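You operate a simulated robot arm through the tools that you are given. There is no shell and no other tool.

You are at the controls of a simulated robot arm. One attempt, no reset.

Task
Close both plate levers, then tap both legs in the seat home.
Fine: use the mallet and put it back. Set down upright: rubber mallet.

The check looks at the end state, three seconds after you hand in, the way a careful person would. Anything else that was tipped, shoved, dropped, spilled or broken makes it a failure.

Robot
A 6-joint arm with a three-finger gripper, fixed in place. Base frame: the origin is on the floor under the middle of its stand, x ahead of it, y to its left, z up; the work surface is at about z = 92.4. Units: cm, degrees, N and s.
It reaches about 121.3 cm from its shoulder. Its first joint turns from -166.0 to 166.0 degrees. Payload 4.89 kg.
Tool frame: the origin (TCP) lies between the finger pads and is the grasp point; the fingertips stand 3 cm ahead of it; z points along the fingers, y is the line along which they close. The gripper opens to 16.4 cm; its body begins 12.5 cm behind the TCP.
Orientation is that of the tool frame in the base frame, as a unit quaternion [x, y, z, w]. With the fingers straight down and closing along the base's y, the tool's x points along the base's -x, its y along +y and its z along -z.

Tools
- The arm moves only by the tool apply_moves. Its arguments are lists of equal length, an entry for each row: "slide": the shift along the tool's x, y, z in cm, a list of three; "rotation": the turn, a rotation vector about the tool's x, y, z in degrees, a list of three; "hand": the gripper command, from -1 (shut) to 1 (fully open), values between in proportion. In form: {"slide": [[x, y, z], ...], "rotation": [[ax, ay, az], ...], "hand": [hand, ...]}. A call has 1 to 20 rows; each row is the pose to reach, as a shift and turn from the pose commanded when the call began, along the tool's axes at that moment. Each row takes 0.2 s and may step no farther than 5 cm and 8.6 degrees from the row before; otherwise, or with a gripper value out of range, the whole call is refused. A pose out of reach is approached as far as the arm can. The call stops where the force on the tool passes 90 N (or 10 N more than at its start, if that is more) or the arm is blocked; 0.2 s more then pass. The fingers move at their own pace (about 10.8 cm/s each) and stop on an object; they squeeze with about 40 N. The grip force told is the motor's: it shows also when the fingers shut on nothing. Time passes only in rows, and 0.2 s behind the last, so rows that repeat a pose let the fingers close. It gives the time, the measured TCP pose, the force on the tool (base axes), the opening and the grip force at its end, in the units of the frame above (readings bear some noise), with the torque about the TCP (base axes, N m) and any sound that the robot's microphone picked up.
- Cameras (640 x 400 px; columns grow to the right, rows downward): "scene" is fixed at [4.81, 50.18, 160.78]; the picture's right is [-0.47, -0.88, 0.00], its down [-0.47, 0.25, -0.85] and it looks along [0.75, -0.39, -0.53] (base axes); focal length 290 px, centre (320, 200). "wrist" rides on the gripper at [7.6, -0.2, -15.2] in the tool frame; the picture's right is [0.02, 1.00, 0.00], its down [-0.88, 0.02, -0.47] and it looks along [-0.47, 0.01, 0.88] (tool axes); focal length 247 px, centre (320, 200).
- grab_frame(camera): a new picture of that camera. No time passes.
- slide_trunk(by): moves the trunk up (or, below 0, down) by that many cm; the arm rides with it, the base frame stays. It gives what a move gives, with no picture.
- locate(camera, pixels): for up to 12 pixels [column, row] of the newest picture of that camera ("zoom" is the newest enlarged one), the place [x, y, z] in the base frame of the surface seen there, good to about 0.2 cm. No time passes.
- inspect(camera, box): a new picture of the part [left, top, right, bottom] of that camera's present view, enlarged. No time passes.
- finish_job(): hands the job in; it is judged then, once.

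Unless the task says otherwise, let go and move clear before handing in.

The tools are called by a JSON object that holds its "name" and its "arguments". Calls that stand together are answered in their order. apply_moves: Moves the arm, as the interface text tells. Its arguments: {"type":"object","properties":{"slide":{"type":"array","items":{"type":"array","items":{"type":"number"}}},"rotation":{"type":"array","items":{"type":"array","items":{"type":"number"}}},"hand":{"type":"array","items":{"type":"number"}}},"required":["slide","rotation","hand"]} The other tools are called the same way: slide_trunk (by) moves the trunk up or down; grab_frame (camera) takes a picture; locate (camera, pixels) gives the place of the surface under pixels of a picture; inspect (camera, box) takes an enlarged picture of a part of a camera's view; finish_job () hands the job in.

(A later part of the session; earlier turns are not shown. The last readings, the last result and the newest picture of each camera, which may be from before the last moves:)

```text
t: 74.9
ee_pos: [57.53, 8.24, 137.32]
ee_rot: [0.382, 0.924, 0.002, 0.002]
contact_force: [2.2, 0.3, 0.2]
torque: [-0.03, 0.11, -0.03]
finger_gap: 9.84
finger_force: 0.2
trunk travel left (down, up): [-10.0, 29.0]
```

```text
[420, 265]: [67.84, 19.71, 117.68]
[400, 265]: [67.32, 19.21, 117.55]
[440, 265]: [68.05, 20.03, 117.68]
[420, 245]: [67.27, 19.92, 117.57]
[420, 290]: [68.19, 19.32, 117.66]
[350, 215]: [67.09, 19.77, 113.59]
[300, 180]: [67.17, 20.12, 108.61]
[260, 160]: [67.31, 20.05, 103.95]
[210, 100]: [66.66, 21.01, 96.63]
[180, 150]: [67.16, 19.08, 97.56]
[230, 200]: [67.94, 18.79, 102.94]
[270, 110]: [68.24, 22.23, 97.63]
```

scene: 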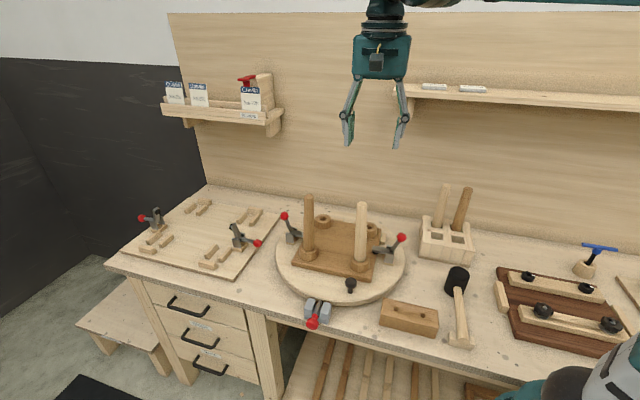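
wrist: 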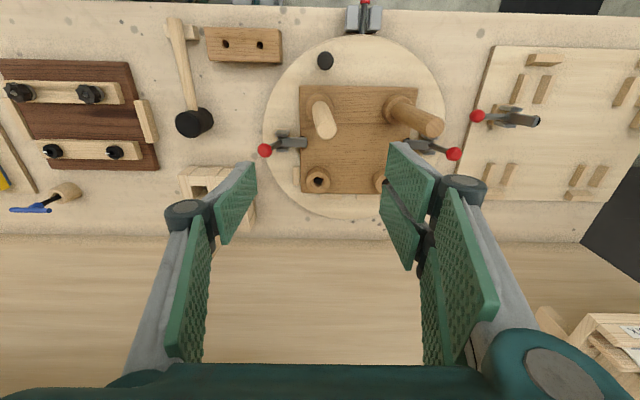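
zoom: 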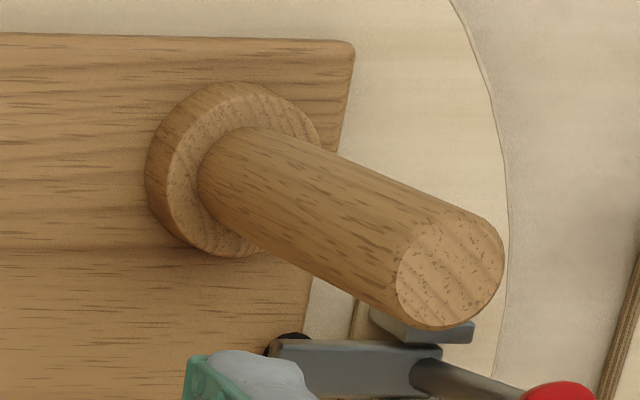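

Light leg: top (58.1,8.9) over a base near (57.4,8.3); dark leg: top (68.45,20.05) over base (69.4,20.25) — each leans about 2.7°. I'll lower the open fingers around the light leg's top, centred on its base axis, so closing will bring it upright.

{"name": "apply_moves", "arguments": {"slide": [[0.13, -0.07, 4], [0.13, -0.07, 8], [0.13, -0.07, 12], [0.13, -0.07, 16], [0.13, -0.07, 19.5], [0.13, -0.07, 22.3], [0.13, -0.07, 22.3]], "rotation": [[0, 0, 0], [0, 0, 0], [0, 0, 0], [0, 0, 0], [0, 0, 0], [0, 0, 0], [0, 0, 0]], "hand": [0.1, 0, -0.1, -0.15, -0.15, -0.15, -0.15]}}

{"name": "grab_frame", "arguments": {"camera": "wrist"}}

{"name": "inspect", "arguments": {"camera": "scene", "box": [310, 130, 420, 280]}}

```text
t: 76.5
ee_pos: [57.37, 8.18, 115.06]
ee_rot: [0.382, 0.924, 0.002, 0.001]
contact_force: [-0.1, 0.9, 0.1]
torque: [-0.02, 0.01, 0.04]
finger_gap: 6.99
finger_force: 0.1
trunk travel left (down, up): [-10.0, 29.0]
```

```text
taken
```

wrist: 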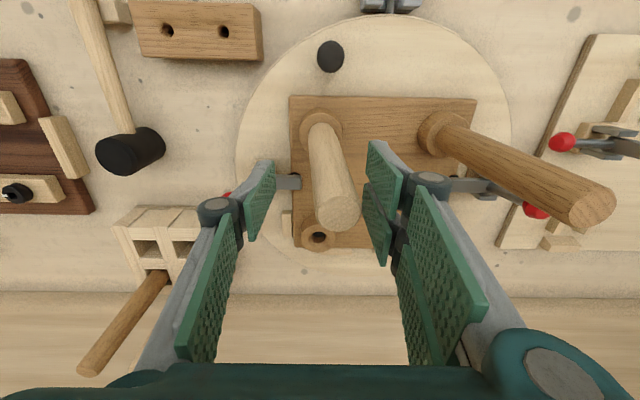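

```text
2.67 times, centred on (365, 205) of scene
```

zoom: 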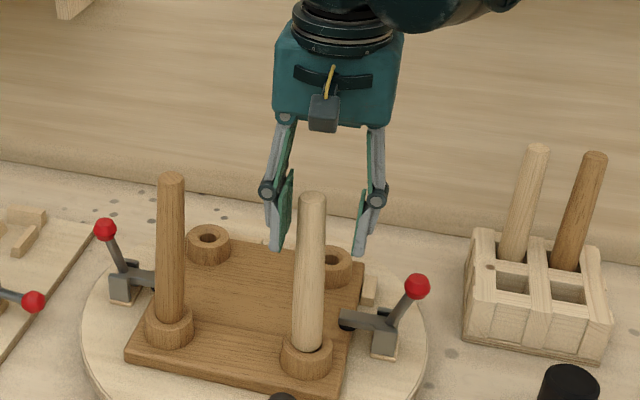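

The leg's top is between the pads at wrist (338,212), nearer the right ones as expected. Closing gradually to bring it upright.

{"name": "apply_moves", "arguments": {"slide": [[0, 0, 0], [0, 0, 0], [0, 0, 0], [0, 0, 0], [0, 0, 0], [0, 0, 0], [0, 0, 0], [0, 0, 0]], "rotation": [[0, 0, 0], [0, 0, 0], [0, 0, 0], [0, 0, 0], [0, 0, 0], [0, 0, 0], [0, 0, 0], [0, 0, 0]], "hand": [-0.3, -0.4, -0.48, -0.54, -0.58, -0.62, -0.66, -0.66]}}

{"name": "grab_frame", "arguments": {"camera": "wrist"}}

{"name": "inspect", "arguments": {"camera": "scene", "box": [345, 245, 375, 270]}}

{"name": "inspect", "arguments": {"camera": "scene", "box": [285, 180, 385, 280]}}

```text
t: 78.3
ee_pos: [57.31, 8.21, 115.18]
ee_rot: [0.382, 0.924, 0.002, 0.001]
contact_force: [-0.2, 0.3, 0.8]
torque: [0.03, -0.01, 0.02]
finger_gap: 2.96
finger_force: 40.1
trunk travel left (down, up): [-10.0, 29.0]
```

```text
taken
```

wrist: 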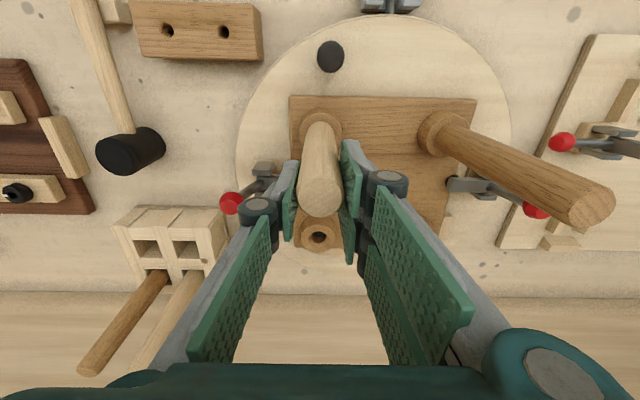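

```text
16.00 times, centred on (360, 258) of scene
```

zoom: 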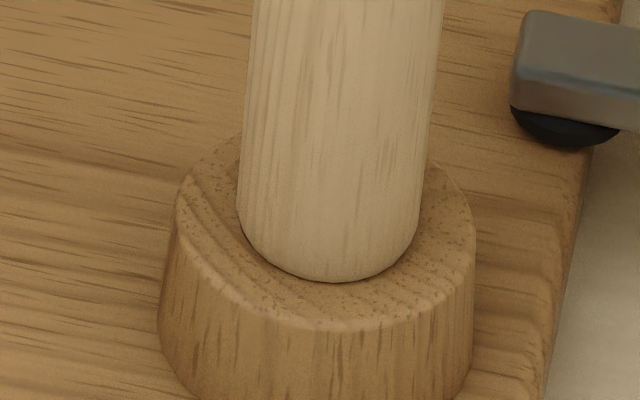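

```text
4.00 times, centred on (335, 230) of scene
```

zoom: 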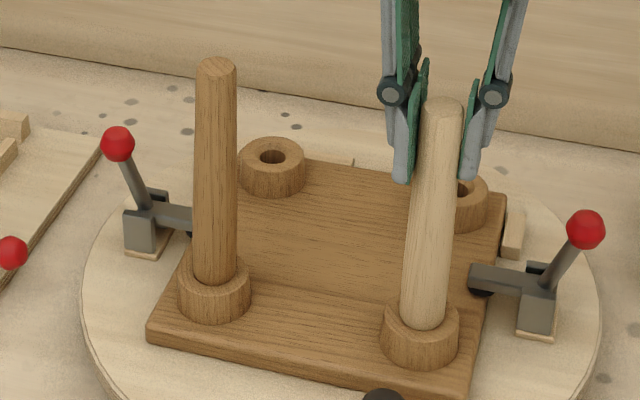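

Now the leg is upright and its shoulder sits flush on the collar all round, with no dark gap. I'll press down lightly while holding it straight, then measure.

{"name": "apply_moves", "arguments": {"slide": [[0, 0, 0.15], [0, 0, 0.3], [0, 0, 0.3]], "rotation": [[0, 0, 0], [0, 0, 0], [0, 0, 0]], "hand": [-1, -1, -1]}}

{"name": "inspect", "arguments": {"camera": "scene", "box": [345, 245, 375, 270]}}

{"name": "inspect", "arguments": {"camera": "scene", "box": [345, 190, 385, 220]}}

{"name": "locate", "arguments": {"camera": "zoom", "pixels": [[330, 220], [310, 220], [350, 220], [330, 205], [330, 235]]}}

```text
t: 79.1
ee_pos: [57.32, 8.22, 114.9]
ee_rot: [0.381, 0.924, 0.002, 0.001]
contact_force: [-0.4, -0.7, 38.0]
torque: [0.18, 0.12, -0.06]
finger_gap: 2.96
finger_force: 40.1
trunk travel left (down, up): [-10.0, 29.0]
```

```text
16.00 times, centred on (360, 258) of scene
```

zoom: 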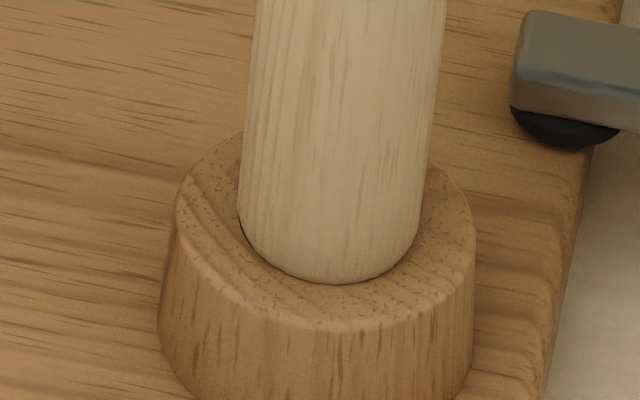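

```text
13.33 times, centred on (365, 205) of scene
```

zoom: 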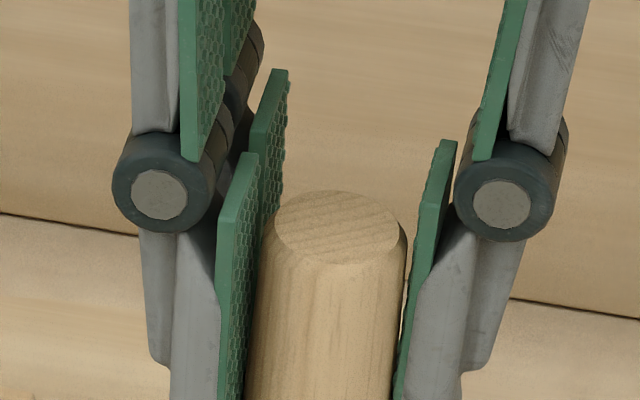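

```text
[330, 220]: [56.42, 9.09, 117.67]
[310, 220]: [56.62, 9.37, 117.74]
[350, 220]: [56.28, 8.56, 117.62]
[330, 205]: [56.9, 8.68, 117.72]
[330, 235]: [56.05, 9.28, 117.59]
```

Depth is unchanged at 117.7 even under 38 N, so that is the stop — but the top is now at about (56.3,8.95): closing squeezed it toward the tool's +x, i.e. toward the scene camera. I'm still holding it, so I'll relax the press and drag the top back about 1.4 cm along -x.

{"name": "apply_moves", "arguments": {"slide": [[0, 0, -0.25], [-0.3, 0.05, -0.25], [-0.6, 0.1, -0.25], [-0.9, 0.15, -0.25], [-1.15, 0.15, -0.25], [-1.35, 0.15, -0.25], [-1.35, 0.15, -0.25]], "rotation": [[0, 0, 0], [0, 0, 0], [0, 0, 0], [0, 0, 0], [0, 0, 0], [0, 0, 0], [0, 0, 0]], "hand": [-1, -1, -1, -1, -1, -1, -1]}}

{"name": "inspect", "arguments": {"camera": "scene", "box": [345, 245, 375, 270]}}

{"name": "inspect", "arguments": {"camera": "scene", "box": [345, 190, 385, 220]}}

{"name": "locate", "arguments": {"camera": "zoom", "pixels": [[330, 190], [330, 200], [310, 200], [350, 200], [330, 180], [330, 215]]}}

{"name": "grab_frame", "arguments": {"camera": "wrist"}}

```text
t: 80.7
ee_pos: [58.3, 7.34, 114.88]
ee_rot: [0.382, 0.924, 0.002, 0.0]
contact_force: [-3.9, 4.1, -6.7]
torque: [0.66, 0.73, 0.0]
finger_gap: 2.97
finger_force: 39.3
trunk travel left (down, up): [-10.0, 29.0]
```

```text
16.00 times, centred on (360, 258) of scene
```

zoom: 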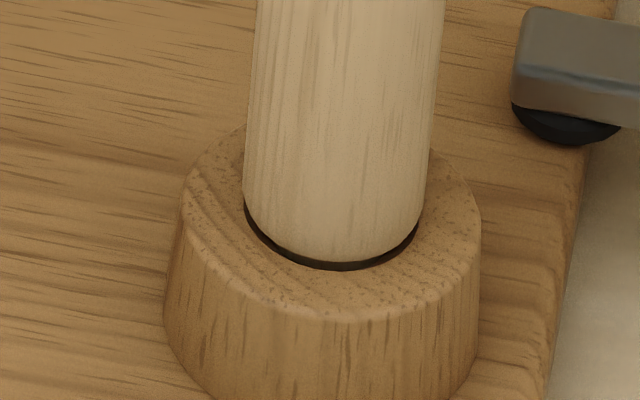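

```text
13.33 times, centred on (365, 205) of scene
```

zoom: 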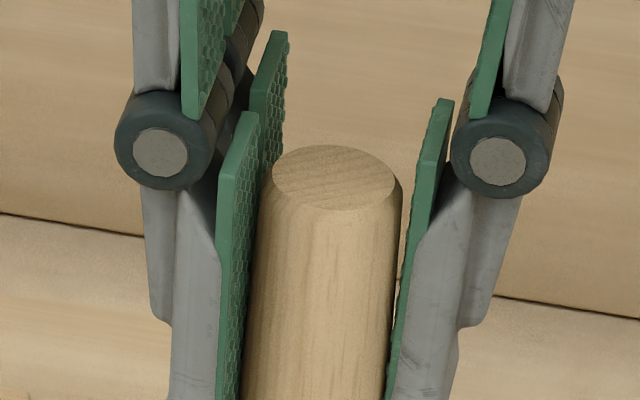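

```text
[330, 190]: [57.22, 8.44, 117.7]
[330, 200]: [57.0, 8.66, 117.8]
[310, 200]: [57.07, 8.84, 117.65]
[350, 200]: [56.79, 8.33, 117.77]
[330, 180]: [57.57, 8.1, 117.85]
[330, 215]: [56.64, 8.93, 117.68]
```

```text
taken
```

wrist: 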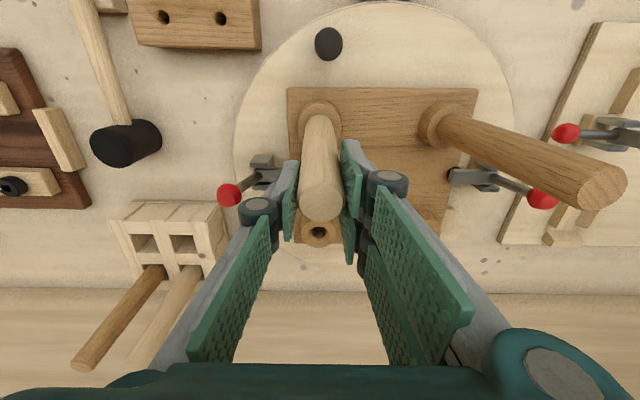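

The light leg's top is back at (57.55,8.05), which was its original upright position, and the ring around the shoulder is now even. I'll press it down gently while upright to seat it, then look.

{"name": "apply_moves", "arguments": {"slide": [[0, 0, 0.2], [0, 0, 0.4], [0, 0, 0.6], [0, 0, 0.6]], "rotation": [[0, 0, 0], [0, 0, 0], [0, 0, 0], [0, 0, 0]], "hand": [-1, -1, -1, -1]}}

{"name": "inspect", "arguments": {"camera": "scene", "box": [345, 245, 375, 270]}}

{"name": "inspect", "arguments": {"camera": "scene", "box": [345, 190, 385, 220]}}

{"name": "locate", "arguments": {"camera": "zoom", "pixels": [[330, 190], [330, 200], [310, 200], [350, 200], [330, 180], [330, 215]]}}

```text
t: 81.7
ee_pos: [58.23, 7.41, 114.61]
ee_rot: [0.382, 0.924, 0.002, 0.001]
contact_force: [-0.7, 0.0, 38.3]
torque: [0.14, 0.1, 0.0]
finger_gap: 3.0
finger_force: 40.6
trunk travel left (down, up): [-10.0, 29.0]
```

```text
16.00 times, centred on (360, 258) of scene
```

zoom: 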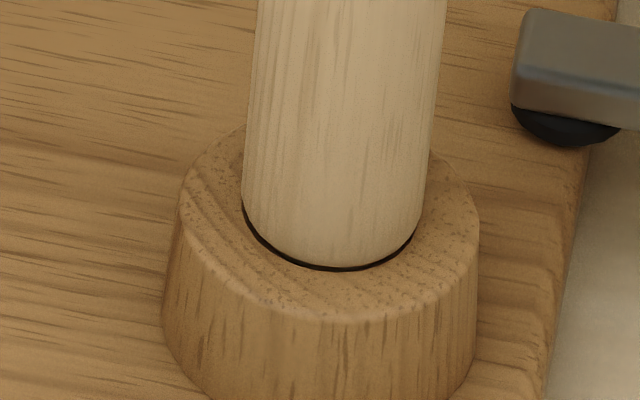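

```text
13.33 times, centred on (365, 205) of scene
```

zoom: 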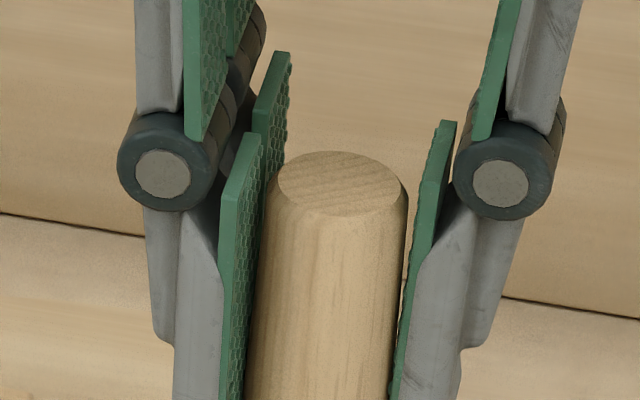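

```text
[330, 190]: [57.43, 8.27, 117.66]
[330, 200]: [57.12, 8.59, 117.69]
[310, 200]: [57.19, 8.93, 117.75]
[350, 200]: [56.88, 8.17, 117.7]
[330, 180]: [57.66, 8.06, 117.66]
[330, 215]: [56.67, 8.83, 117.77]
```

Pressing at 38 N now moves it no further; the ring at the shoulder is thin and even. I'll measure the remaining shoulder gap closely.

{"name": "inspect", "arguments": {"camera": "scene", "box": [353, 254, 369, 266]}}

{"name": "locate", "arguments": {"camera": "zoom", "pixels": [[320, 120], [320, 180], [320, 220], [320, 240], [320, 260], [320, 270], [320, 280], [320, 300], [320, 340], [160, 200], [500, 180], [320, 380]]}}

```text
16.00 times, centred on (361, 260) of scene
```

zoom: 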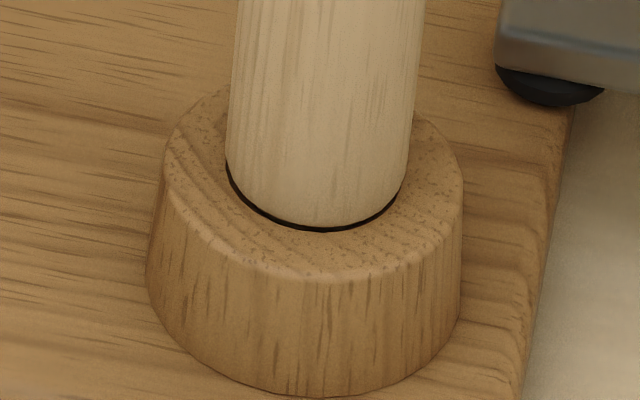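

```text
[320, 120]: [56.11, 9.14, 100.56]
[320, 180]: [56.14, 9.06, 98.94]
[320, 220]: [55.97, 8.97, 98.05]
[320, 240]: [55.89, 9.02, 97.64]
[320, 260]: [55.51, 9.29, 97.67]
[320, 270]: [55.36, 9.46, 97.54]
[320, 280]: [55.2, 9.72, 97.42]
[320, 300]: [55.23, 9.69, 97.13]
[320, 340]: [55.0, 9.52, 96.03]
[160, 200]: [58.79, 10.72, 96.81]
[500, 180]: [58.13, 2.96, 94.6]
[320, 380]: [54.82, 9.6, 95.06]
```

The shoulder's lower edge reads about 97.9 against a rim at 97.64, so perhaps 1–2 mm remain. I'll look at the empty sockets to understand how deep the shoulder should sit.

{"name": "inspect", "arguments": {"camera": "scene", "box": [308, 208, 338, 230]}}

{"name": "locate", "arguments": {"camera": "zoom", "pixels": [[320, 190], [320, 170], [290, 185], [350, 190], [320, 205], [320, 220], [250, 185], [390, 200], [320, 155], [270, 180], [375, 190]]}}

{"name": "inspect", "arguments": {"camera": "wrist", "box": [295, 215, 345, 250]}}

{"name": "inspect", "arguments": {"camera": "scene", "box": [293, 232, 323, 257]}}

```text
16.00 times, centred on (323, 219) of scene
```

zoom: 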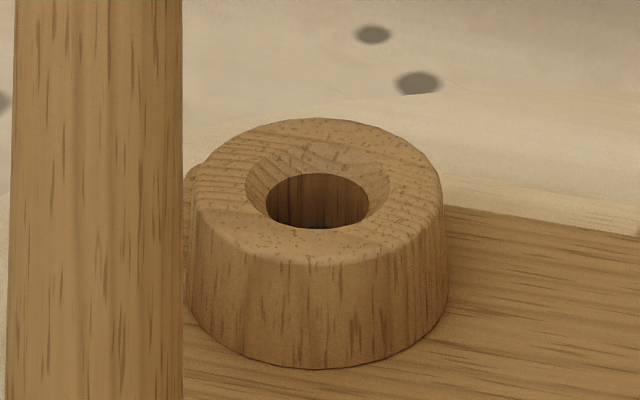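

```text
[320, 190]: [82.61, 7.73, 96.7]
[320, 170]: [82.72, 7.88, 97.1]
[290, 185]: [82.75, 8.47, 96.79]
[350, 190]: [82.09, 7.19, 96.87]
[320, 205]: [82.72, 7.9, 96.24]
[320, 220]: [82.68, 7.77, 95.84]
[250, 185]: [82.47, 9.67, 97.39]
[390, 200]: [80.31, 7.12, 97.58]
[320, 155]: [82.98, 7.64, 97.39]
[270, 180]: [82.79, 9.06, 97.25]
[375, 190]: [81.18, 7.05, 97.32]
```

```text
11.43 times, centred on (320, 232) of wrist
```

zoom: 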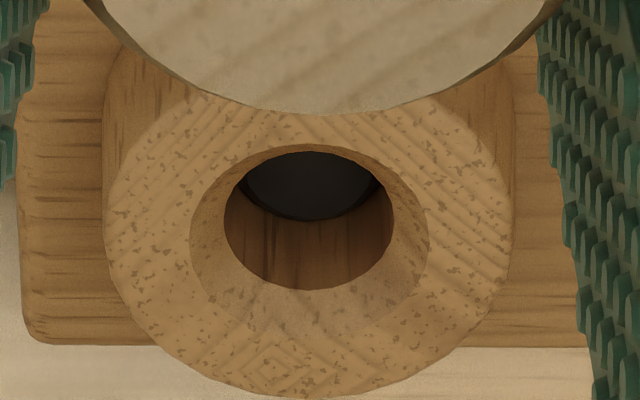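

```text
16.00 times, centred on (308, 244) of scene
```

zoom: 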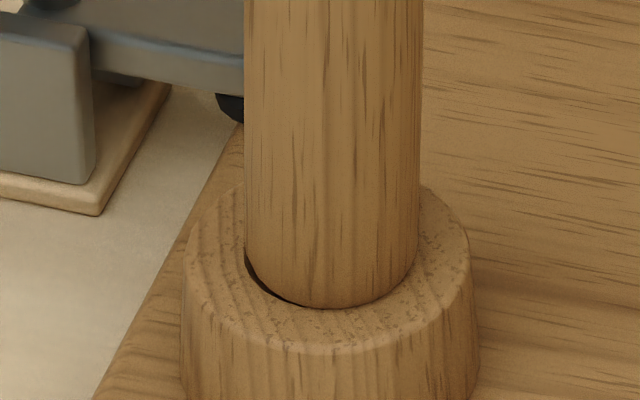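

The empty socket shows a small countersink with the shoulder meant to land on the collar's top; initial gap (~1.1 cm) equals the travel made (1.15 cm), so the light leg is home and now upright. I'll relax the press and release it.

{"name": "apply_moves", "arguments": {"slide": [[0, 0, -0.15], [0, 0, -0.3], [0, 0, -0.3], [0, 0, -0.3], [0, 0, -0.3], [0, 0, -0.3]], "rotation": [[0, 0, 0], [0, 0, 0], [0, 0, 0], [0, 0, 0], [0, 0, 0], [0, 0, 0]], "hand": [-1, -1, -0.6, -0.5, -0.35, -0.15]}}

{"name": "inspect", "arguments": {"camera": "scene", "box": [345, 190, 385, 220]}}

{"name": "locate", "arguments": {"camera": "zoom", "pixels": [[330, 190], [330, 200], [310, 200], [350, 200], [330, 180], [340, 180], [360, 180]]}}

{"name": "inspect", "arguments": {"camera": "scene", "box": [345, 245, 375, 270]}}

{"name": "grab_frame", "arguments": {"camera": "wrist"}}

```text
t: 83.1
ee_pos: [58.3, 7.41, 114.7]
ee_rot: [0.383, 0.924, 0.002, 0.001]
contact_force: [0.2, 0.2, 0.0]
torque: [-0.01, -0.01, 0.0]
finger_gap: 6.97
finger_force: 0.2
trunk travel left (down, up): [-10.0, 29.0]
```

```text
13.33 times, centred on (365, 205) of scene
```

zoom: 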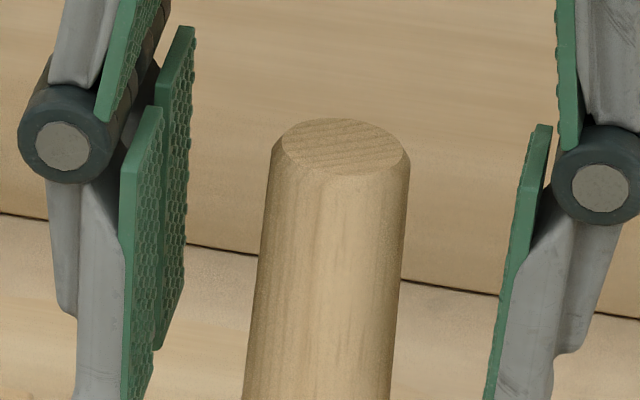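

```text
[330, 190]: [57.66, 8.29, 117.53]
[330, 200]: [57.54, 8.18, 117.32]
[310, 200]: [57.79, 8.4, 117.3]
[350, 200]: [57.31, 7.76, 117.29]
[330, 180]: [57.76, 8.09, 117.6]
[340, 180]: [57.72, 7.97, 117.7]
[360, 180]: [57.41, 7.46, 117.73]
```

```text
16.00 times, centred on (360, 258) of scene
```

zoom: 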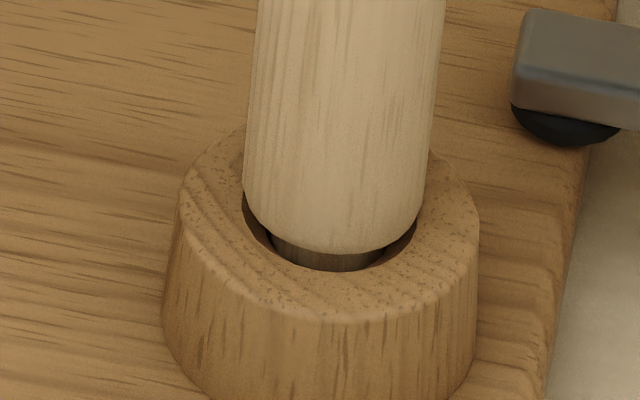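

```text
taken
```

wrist: 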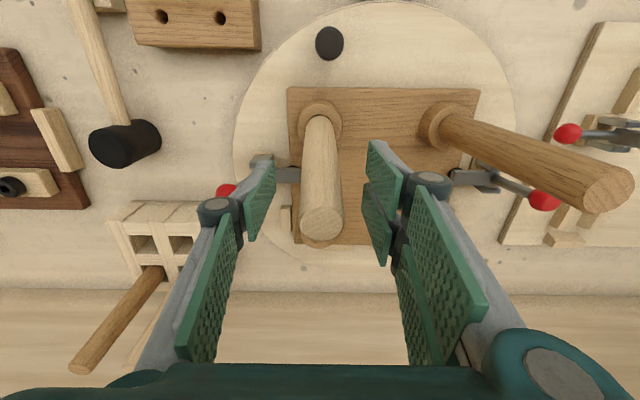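

Raising before opening pulled the leg back up about 3 mm — the tenon shows again. I'll measure where its top is, then regrip, press it down and this time open without lifting.

{"name": "inspect", "arguments": {"camera": "scene", "box": [345, 190, 385, 220]}}

{"name": "locate", "arguments": {"camera": "zoom", "pixels": [[342, 147], [320, 147], [365, 147], [342, 130], [342, 162], [342, 260]]}}

{"name": "inspect", "arguments": {"camera": "wrist", "box": [270, 100, 370, 250]}}

{"name": "locate", "arguments": {"camera": "wrist", "pixels": [[322, 220], [305, 220], [338, 220], [322, 208], [322, 233]]}}

```text
13.33 times, centred on (365, 205) of scene
```

zoom: 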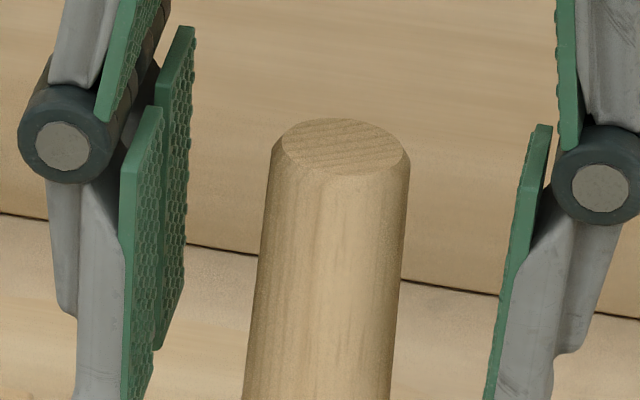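

```text
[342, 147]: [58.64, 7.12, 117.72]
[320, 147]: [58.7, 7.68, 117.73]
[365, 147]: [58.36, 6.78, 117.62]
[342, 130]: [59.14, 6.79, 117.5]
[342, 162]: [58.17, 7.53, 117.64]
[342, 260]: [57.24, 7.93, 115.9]
```

```text
2.67 times, centred on (320, 175) of wrist
```

zoom: 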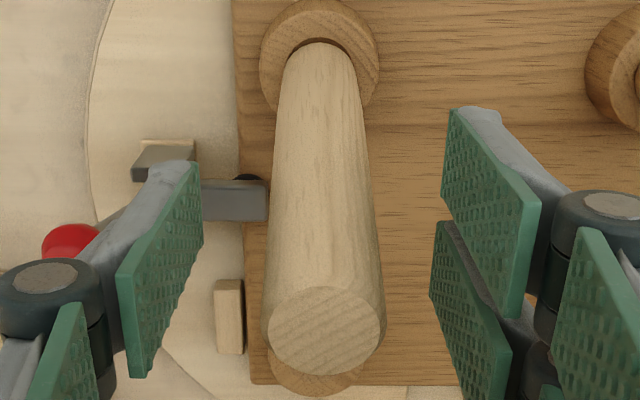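

```text
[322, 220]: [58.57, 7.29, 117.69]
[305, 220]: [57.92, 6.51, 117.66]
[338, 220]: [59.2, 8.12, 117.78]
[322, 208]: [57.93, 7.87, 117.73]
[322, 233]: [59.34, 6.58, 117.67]
```

The top is still at z 117.7, so it wasn't lifted: it swung over to the opposite side, to about (58.55,7.2), when released. So the leg is loose at this depth and not yet standing on its shoulder. I'll rise and look into the empty sockets to learn the true depth.

{"name": "apply_moves", "arguments": {"slide": [[0, 0, -4], [0, 0, -8], [0, 0, -12], [0, 0, -16], [0, 0, -20], [0, 0, -22], [-1, 3, -22], [-3, 6, -22], [-3, 6, -22]], "rotation": [[0, 0, 0], [0, 0, 0], [0, 0, 0], [0, 0, 0], [0, 0, 0], [0, 0, 0], [0, 0, 0], [0, 0, 0], [0, 0, 0]], "hand": [-0.15, -0.15, -0.15, -0.15, -0.15, -0.15, -0.15, -0.15, -0.15]}}

{"name": "grab_frame", "arguments": {"camera": "wrist"}}

{"name": "inspect", "arguments": {"camera": "scene", "box": [285, 180, 385, 280]}}

```text
t: 85.1
ee_pos: [64.87, 9.48, 136.69]
ee_rot: [0.382, 0.924, 0.001, 0.001]
contact_force: [1.3, -0.1, -0.4]
torque: [-0.06, 0.1, 0.01]
finger_gap: 6.98
finger_force: 0.0
trunk travel left (down, up): [-10.0, 29.0]
```

```text
taken
```

wrist: 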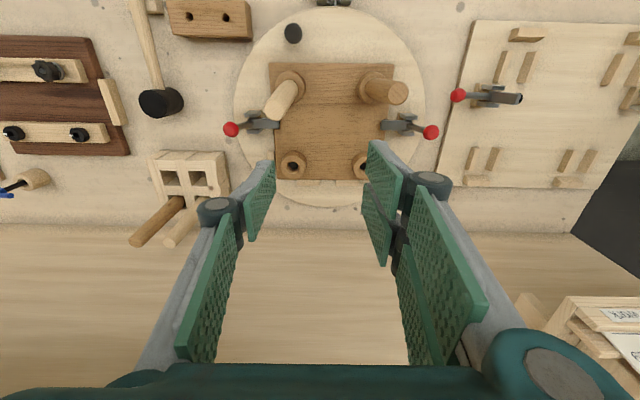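

```text
4.00 times, centred on (335, 230) of scene
```

zoom: 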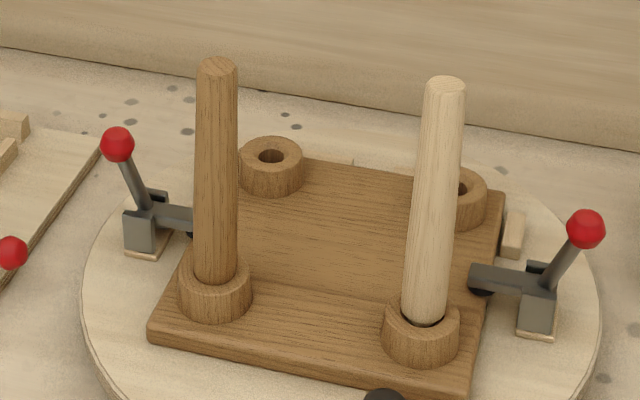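

I'll zoom into the empty socket at wrist (292,163) to measure its hole bottom, and at both leg bases.

{"name": "inspect", "arguments": {"camera": "wrist", "box": [274, 150, 310, 176]}}

{"name": "locate", "arguments": {"camera": "zoom", "pixels": [[320, 150], [320, 170], [320, 190], [320, 210], [320, 230], [320, 250], [320, 270], [320, 290], [300, 200], [340, 200], [200, 200], [440, 200]]}}

{"name": "inspect", "arguments": {"camera": "wrist", "box": [255, 60, 315, 125]}}

{"name": "inspect", "arguments": {"camera": "wrist", "box": [350, 60, 415, 115]}}

```text
15.38 times, centred on (292, 163) of wrist
```

zoom: 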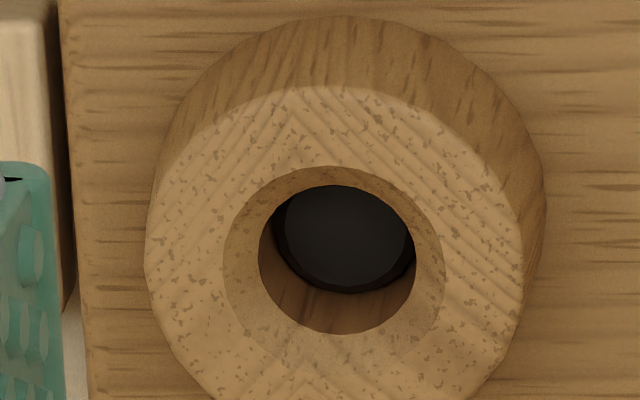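

```text
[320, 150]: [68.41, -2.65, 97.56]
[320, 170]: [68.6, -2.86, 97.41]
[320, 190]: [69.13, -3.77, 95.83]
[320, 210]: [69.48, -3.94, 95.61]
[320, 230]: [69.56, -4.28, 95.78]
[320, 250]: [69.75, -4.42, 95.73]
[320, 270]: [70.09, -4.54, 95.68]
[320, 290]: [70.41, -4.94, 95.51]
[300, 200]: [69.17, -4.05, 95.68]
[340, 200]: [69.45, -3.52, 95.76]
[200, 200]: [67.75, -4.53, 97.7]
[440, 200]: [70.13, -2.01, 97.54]
```

```text
6.15 times, centred on (285, 92) of wrist
```

zoom: 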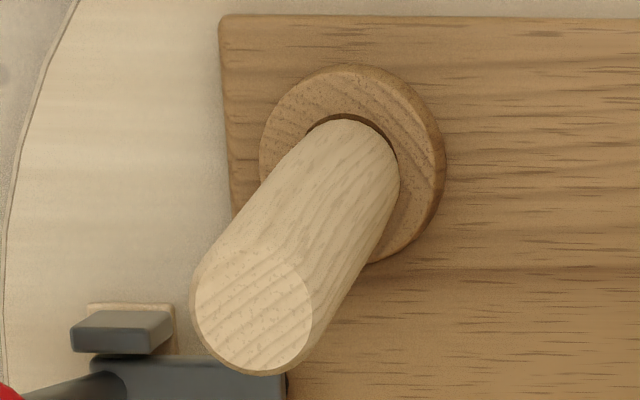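

```text
7.27 times, centred on (382, 88) of wrist
```

zoom: 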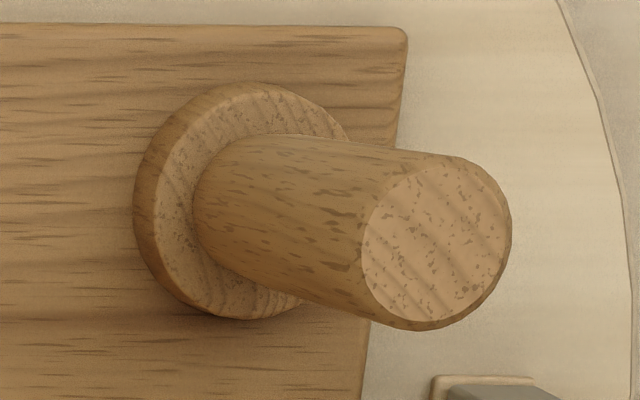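

The empty socket has a black floor at z≈95.7 and the legs turn out to sit loosely, so my 3 mm upward move before opening had lifted the leg and let it drop leaning. I'll go back to it, grip where it stands, move it upright, press down and open without lifting.

{"name": "apply_moves", "arguments": {"slide": [[1.5, -3, 0], [3, -6, 0], [3, -6, 4], [3, -6, 8], [3, -6, 12], [3, -6, 16], [3, -6, 19], [3, -6, 22], [3, -6, 22]], "rotation": [[0, 0, 0], [0, 0, 0], [0, 0, 0], [0, 0, 0], [0, 0, 0], [0, 0, 0], [0, 0, 0], [0, 0, 0], [0, 0, 0]], "hand": [-0.15, -0.15, -0.15, -0.15, -0.15, -0.15, -0.15, -0.15, -0.15]}}

{"name": "grab_frame", "arguments": {"camera": "wrist"}}

{"name": "locate", "arguments": {"camera": "wrist", "pixels": [[322, 220], [305, 220], [338, 220], [322, 208], [322, 233]]}}

```text
t: 87.1
ee_pos: [58.37, 7.27, 114.78]
ee_rot: [0.381, 0.924, 0.001, 0.001]
contact_force: [-0.1, 0.6, -0.2]
torque: [-0.02, -0.01, -0.03]
finger_gap: 6.98
finger_force: 0.1
trunk travel left (down, up): [-10.0, 29.0]
```

```text
taken
```

wrist: 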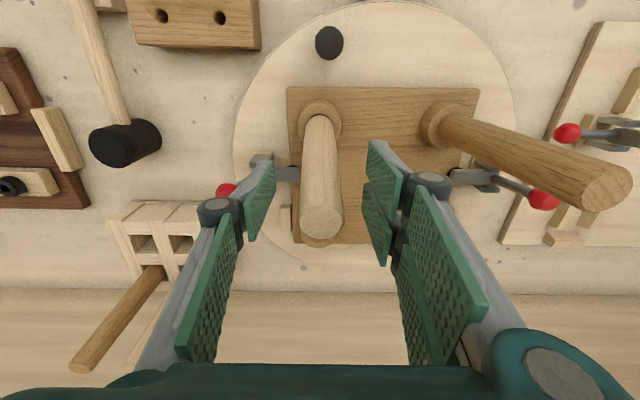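

```text
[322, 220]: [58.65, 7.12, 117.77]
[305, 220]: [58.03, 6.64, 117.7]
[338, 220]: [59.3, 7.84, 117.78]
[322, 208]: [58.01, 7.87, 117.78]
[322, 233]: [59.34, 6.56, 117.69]
```

The leg's top sits centred between the pads. I'll close gently, then drag it +1.5 cm along tool x to the upright position, keeping height unchanged.

{"name": "apply_moves", "arguments": {"slide": [[0, 0, 0], [0, 0, 0], [0, 0, 0], [0, 0, 0], [0, 0, 0], [0.25, 0, 0], [0.5, 0, 0], [0.75, 0, 0], [1.0, 0, 0], [1.25, 0, 0], [1.45, 0, 0], [1.45, 0, 0]], "rotation": [[0, 0, 0], [0, 0, 0], [0, 0, 0], [0, 0, 0], [0, 0, 0], [0, 0, 0], [0, 0, 0], [0, 0, 0], [0, 0, 0], [0, 0, 0], [0, 0, 0], [0, 0, 0]], "hand": [-0.4, -0.5, -0.58, -0.64, -0.68, -0.68, -0.68, -0.68, -0.68, -0.68, -0.68, -0.68]}}

{"name": "grab_frame", "arguments": {"camera": "wrist"}}

{"name": "inspect", "arguments": {"camera": "scene", "box": [345, 190, 385, 220]}}

{"name": "locate", "arguments": {"camera": "zoom", "pixels": [[335, 170], [335, 180], [335, 190], [315, 180], [355, 180], [335, 160], [335, 200]]}}

{"name": "inspect", "arguments": {"camera": "scene", "box": [345, 245, 375, 270]}}

```text
t: 89.7
ee_pos: [57.28, 8.4, 114.69]
ee_rot: [0.381, 0.925, 0.003, 0.002]
contact_force: [3.1, -4.6, 15.0]
torque: [-0.88, -0.57, -0.02]
finger_gap: 2.9
finger_force: 39.9
trunk travel left (down, up): [-10.0, 29.0]
```

```text
taken
```

wrist: 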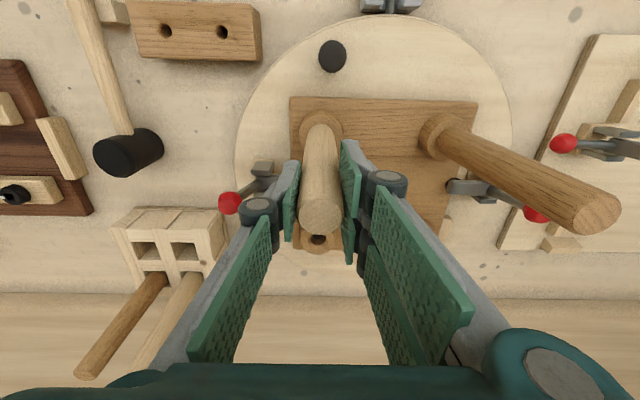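

```text
13.33 times, centred on (365, 205) of scene
```

zoom: 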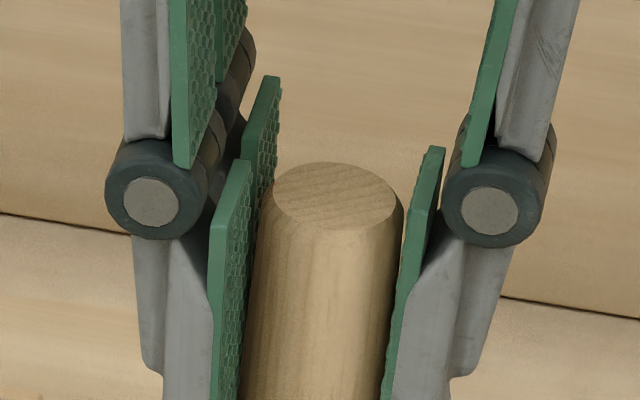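

```text
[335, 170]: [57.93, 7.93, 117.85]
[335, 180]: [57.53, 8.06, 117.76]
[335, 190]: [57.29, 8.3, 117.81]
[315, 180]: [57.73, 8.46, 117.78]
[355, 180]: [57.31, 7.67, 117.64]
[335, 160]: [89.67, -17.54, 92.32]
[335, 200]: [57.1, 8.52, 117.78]
```

```text
16.00 times, centred on (360, 258) of scene
```

zoom: 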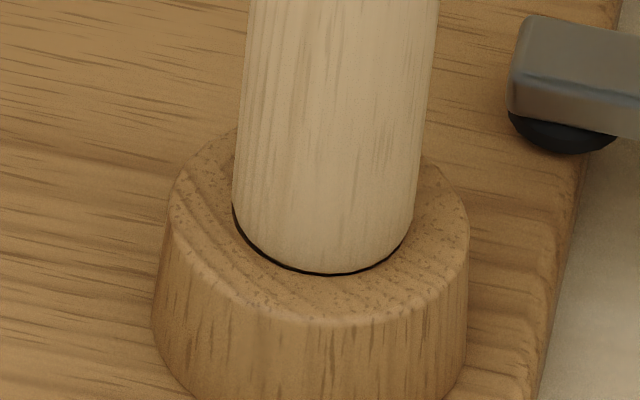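

The top is at about (57.2,8.45), a touch past upright, with the shoulder ring thin and even. I'll ease back 0.3 cm, press down lightly and check before opening.

{"name": "apply_moves", "arguments": {"slide": [[-0.15, 0, 0], [-0.3, 0, 0], [-0.3, 0, 0.2], [-0.3, 0, 0.35], [-0.3, 0, 0.35]], "rotation": [[0, 0, 0], [0, 0, 0], [0, 0, 0], [0, 0, 0], [0, 0, 0]], "hand": [-0.68, -0.68, -0.68, -0.68, -0.68]}}

{"name": "inspect", "arguments": {"camera": "scene", "box": [345, 190, 385, 220]}}

{"name": "locate", "arguments": {"camera": "zoom", "pixels": [[335, 170], [335, 180], [335, 190], [315, 180], [355, 180], [335, 200]]}}

{"name": "inspect", "arguments": {"camera": "scene", "box": [345, 245, 375, 270]}}

```text
t: 90.9
ee_pos: [57.46, 8.23, 114.46]
ee_rot: [0.382, 0.924, 0.003, 0.001]
contact_force: [0.2, -0.3, 37.4]
torque: [-0.24, -0.17, -0.05]
finger_gap: 2.89
finger_force: 39.9
trunk travel left (down, up): [-10.0, 29.0]
```

```text
13.33 times, centred on (365, 205) of scene
```

zoom: 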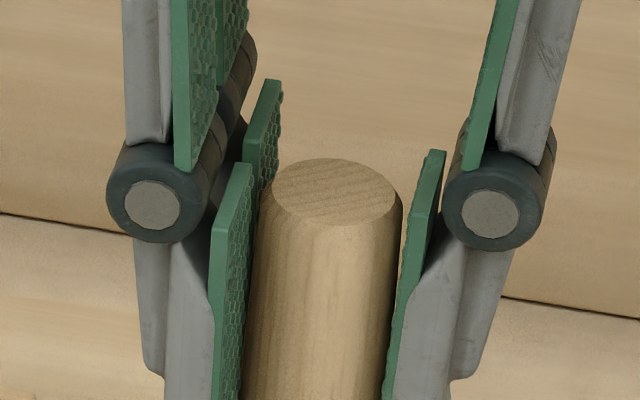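

```text
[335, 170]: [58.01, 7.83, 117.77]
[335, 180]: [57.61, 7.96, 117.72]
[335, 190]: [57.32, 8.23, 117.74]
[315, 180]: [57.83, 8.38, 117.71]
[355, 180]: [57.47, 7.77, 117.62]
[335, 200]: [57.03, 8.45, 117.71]
```

```text
16.00 times, centred on (360, 258) of scene
```

zoom: 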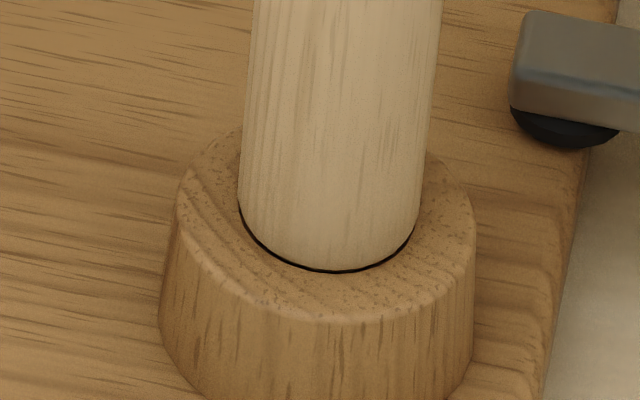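

Lateral forces are near zero, the ring is even and the top is over the base. Now opening in place without any lift.

{"name": "apply_moves", "arguments": {"slide": [[0, 0, 0], [0, 0, 0], [0, 0, 0], [0, 0, 0], [0, 0, 0]], "rotation": [[0, 0, 0], [0, 0, 0], [0, 0, 0], [0, 0, 0], [0, 0, 0]], "hand": [-0.6, -0.5, -0.4, -0.25, -0.15]}}

{"name": "inspect", "arguments": {"camera": "scene", "box": [345, 190, 385, 220]}}

{"name": "locate", "arguments": {"camera": "zoom", "pixels": [[335, 170], [335, 180], [335, 190], [315, 180], [355, 180], [335, 200]]}}

{"name": "inspect", "arguments": {"camera": "scene", "box": [345, 245, 375, 270]}}

{"name": "grab_frame", "arguments": {"camera": "wrist"}}

```text
t: 92.1
ee_pos: [57.5, 8.14, 114.44]
ee_rot: [0.382, 0.924, 0.002, 0.0]
contact_force: [0.1, -0.2, -1.5]
torque: [0.0, 0.02, -0.03]
finger_gap: 6.96
finger_force: 0.0
trunk travel left (down, up): [-10.0, 29.0]
```

```text
13.33 times, centred on (365, 205) of scene
```

zoom: 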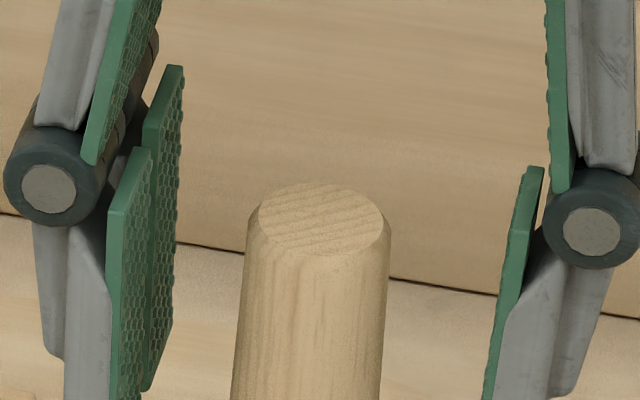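

```text
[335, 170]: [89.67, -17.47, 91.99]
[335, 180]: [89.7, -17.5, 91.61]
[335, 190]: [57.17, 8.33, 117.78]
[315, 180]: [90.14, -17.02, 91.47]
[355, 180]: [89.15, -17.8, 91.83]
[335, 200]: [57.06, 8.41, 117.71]
```

```text
16.00 times, centred on (360, 258) of scene
```

zoom: 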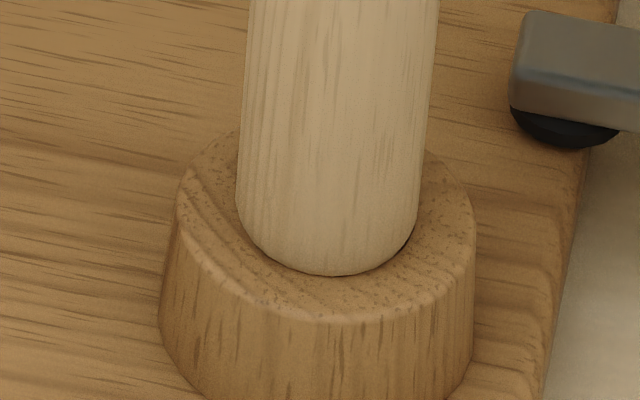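

```text
taken
```

wrist: 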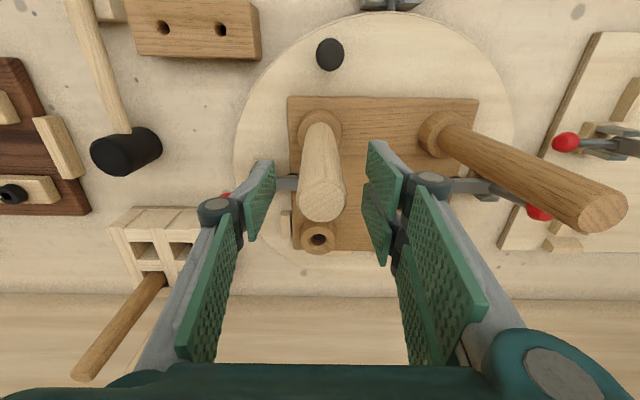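

On release the leg tipped again, toward the scene camera. I'll measure where it settled.

{"name": "inspect", "arguments": {"camera": "scene", "box": [345, 190, 385, 220]}}

{"name": "locate", "arguments": {"camera": "zoom", "pixels": [[322, 218], [300, 218], [345, 218], [322, 200], [322, 238], [322, 300]]}}

{"name": "inspect", "arguments": {"camera": "wrist", "box": [280, 95, 360, 225]}}

{"name": "locate", "arguments": {"camera": "wrist", "pixels": [[324, 200], [308, 200], [340, 200], [324, 188], [324, 212], [312, 130], [330, 115]]}}

```text
13.33 times, centred on (365, 205) of scene
```

zoom: 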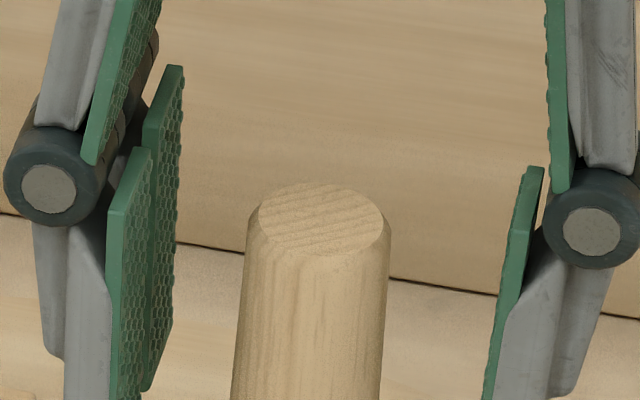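

```text
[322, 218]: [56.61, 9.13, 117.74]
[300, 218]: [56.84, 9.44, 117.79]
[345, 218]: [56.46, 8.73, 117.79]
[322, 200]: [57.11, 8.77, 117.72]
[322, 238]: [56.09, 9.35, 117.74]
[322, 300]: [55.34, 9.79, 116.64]
```

```text
3.08 times, centred on (320, 160) of wrist
```

zoom: 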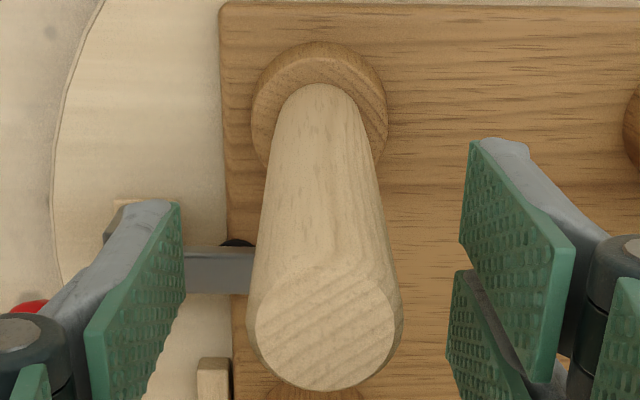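

```text
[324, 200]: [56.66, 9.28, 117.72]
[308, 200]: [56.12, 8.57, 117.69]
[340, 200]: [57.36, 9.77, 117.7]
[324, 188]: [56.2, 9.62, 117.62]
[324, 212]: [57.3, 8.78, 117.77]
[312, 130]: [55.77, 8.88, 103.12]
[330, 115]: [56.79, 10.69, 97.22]
```

The leg leans wherever it is let go, with roughly 1 mm still showing under its shoulder, so it needs to be driven slightly further to stand on its collar. I'll lower the open hand along the leg so that the fingers can hold it straight while the palm is over its top.

{"name": "apply_moves", "arguments": {"slide": [[0, 0, 2], [0, 0, 4], [0, 0, 6], [0, 0, 7.8], [0, 0, 7.8]], "rotation": [[0, 0, 0], [0, 0, 0], [0, 0, 0], [0, 0, 0], [0, 0, 0]], "hand": [-0.15, -0.15, -0.15, -0.15, -0.15]}}

{"name": "inspect", "arguments": {"camera": "scene", "box": [310, 150, 430, 280]}}

{"name": "grab_frame", "arguments": {"camera": "wrist"}}

```text
t: 93.3
ee_pos: [57.68, 8.18, 106.46]
ee_rot: [0.382, 0.924, 0.002, 0.001]
contact_force: [-0.6, -0.7, -0.9]
torque: [-0.01, -0.03, -0.01]
finger_gap: 6.95
finger_force: 0.0
trunk travel left (down, up): [-10.0, 29.0]
```

```text
3.08 times, centred on (370, 215) of scene
```

zoom: 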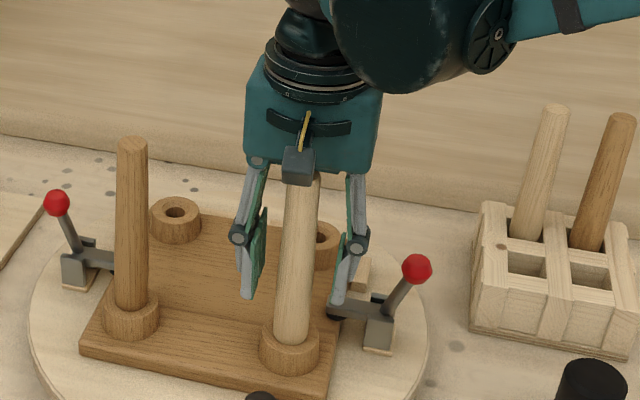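

```text
taken
```

wrist: 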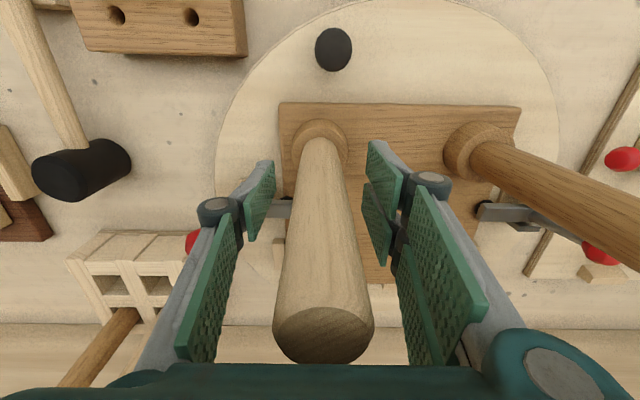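

The fingers straddle the leg and the palm is about 1.2 cm above its top. I'll close on it at mid-height and bring it upright.

{"name": "apply_moves", "arguments": {"slide": [[0, 0, 0], [0, 0, 0], [0, 0, 0], [0, 0, 0], [0, 0, 0], [-0.2, 0, 0], [-0.4, 0, 0], [-0.55, 0, 0], [-0.55, 0, 0]], "rotation": [[0, 0, 0], [0, 0, 0], [0, 0, 0], [0, 0, 0], [0, 0, 0], [0, 0, 0], [0, 0, 0], [0, 0, 0], [0, 0, 0]], "hand": [-0.4, -0.5, -0.56, -0.62, -0.7, -0.7, -0.7, -0.7, -0.7]}}

{"name": "inspect", "arguments": {"camera": "scene", "box": [330, 180, 390, 275]}}

{"name": "inspect", "arguments": {"camera": "scene", "box": [345, 245, 375, 270]}}

{"name": "grab_frame", "arguments": {"camera": "wrist"}}

```text
t: 95.3
ee_pos: [58.04, 7.88, 106.62]
ee_rot: [0.383, 0.924, 0.002, 0.002]
contact_force: [-8.8, 8.0, 7.5]
torque: [0.93, 1.18, 0.03]
finger_gap: 3.19
finger_force: 40.5
trunk travel left (down, up): [-10.0, 29.0]
```

```text
4.21 times, centred on (360, 228) of scene
```

zoom: 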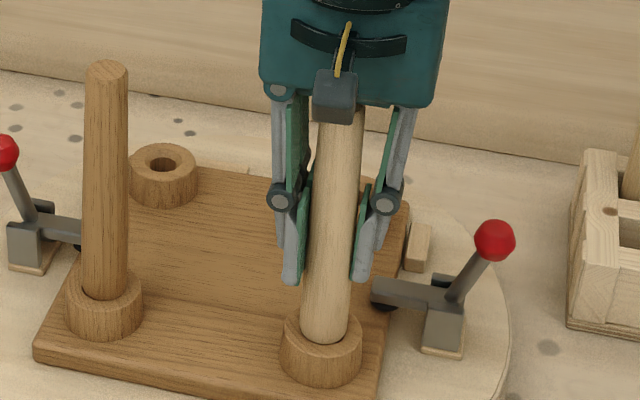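

```text
16.00 times, centred on (360, 258) of scene
```

zoom: 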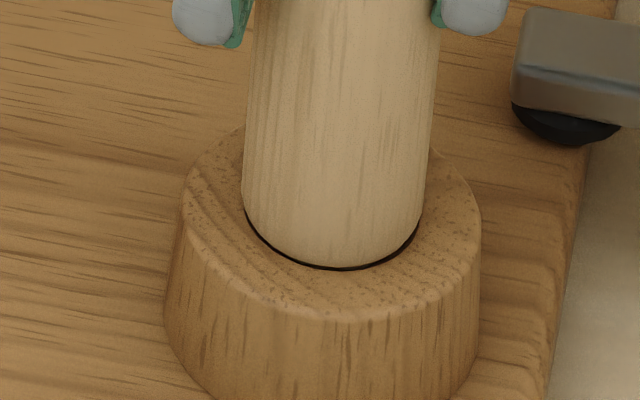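

```text
taken
```

wrist: 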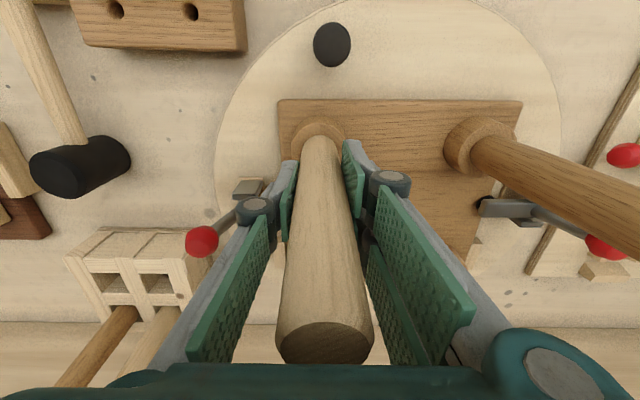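

The leg is upright in the hand with an even ring at its base. Now I'll move down slowly so the palm bears on its top, watching the force.

{"name": "apply_moves", "arguments": {"slide": [[0, 0, 0.4], [0, 0, 0.8], [0, 0, 1.1], [0, 0, 1.3], [0, 0, 1.4]], "rotation": [[0, 0, 0], [0, 0, 0], [0, 0, 0], [0, 0, 0], [0, 0, 0]], "hand": [-0.7, -0.7, -0.7, -0.7, -0.7]}}

{"name": "inspect", "arguments": {"camera": "scene", "box": [345, 245, 375, 270]}}

{"name": "grab_frame", "arguments": {"camera": "wrist"}}

```text
t: 96.5
ee_pos: [57.88, 7.86, 105.21]
ee_rot: [0.382, 0.924, 0.002, 0.001]
contact_force: [-1.4, 0.9, 37.3]
torque: [0.2, 0.22, 0.02]
finger_gap: 3.18
finger_force: 40.4
trunk travel left (down, up): [-10.0, 29.0]
```

```text
16.00 times, centred on (360, 258) of scene
```

zoom: 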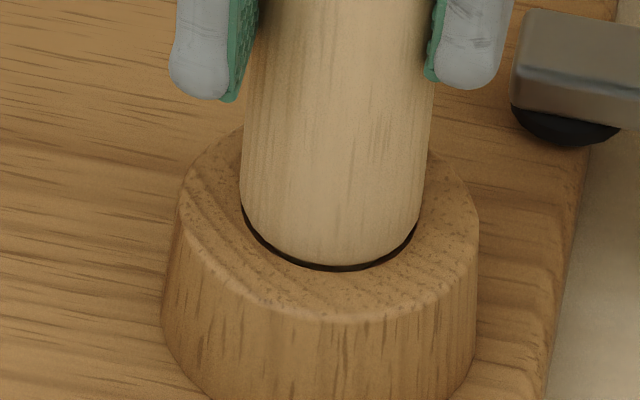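

```text
taken
```

wrist: 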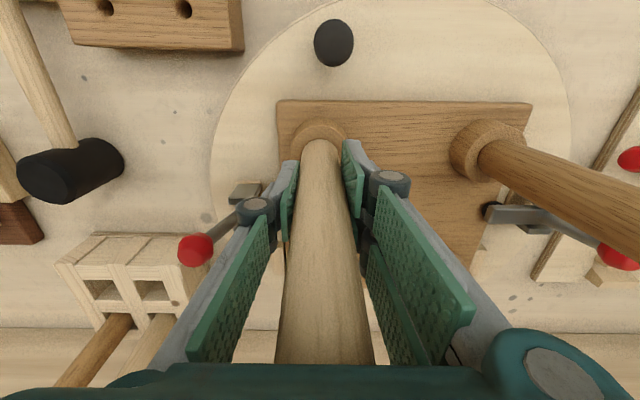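

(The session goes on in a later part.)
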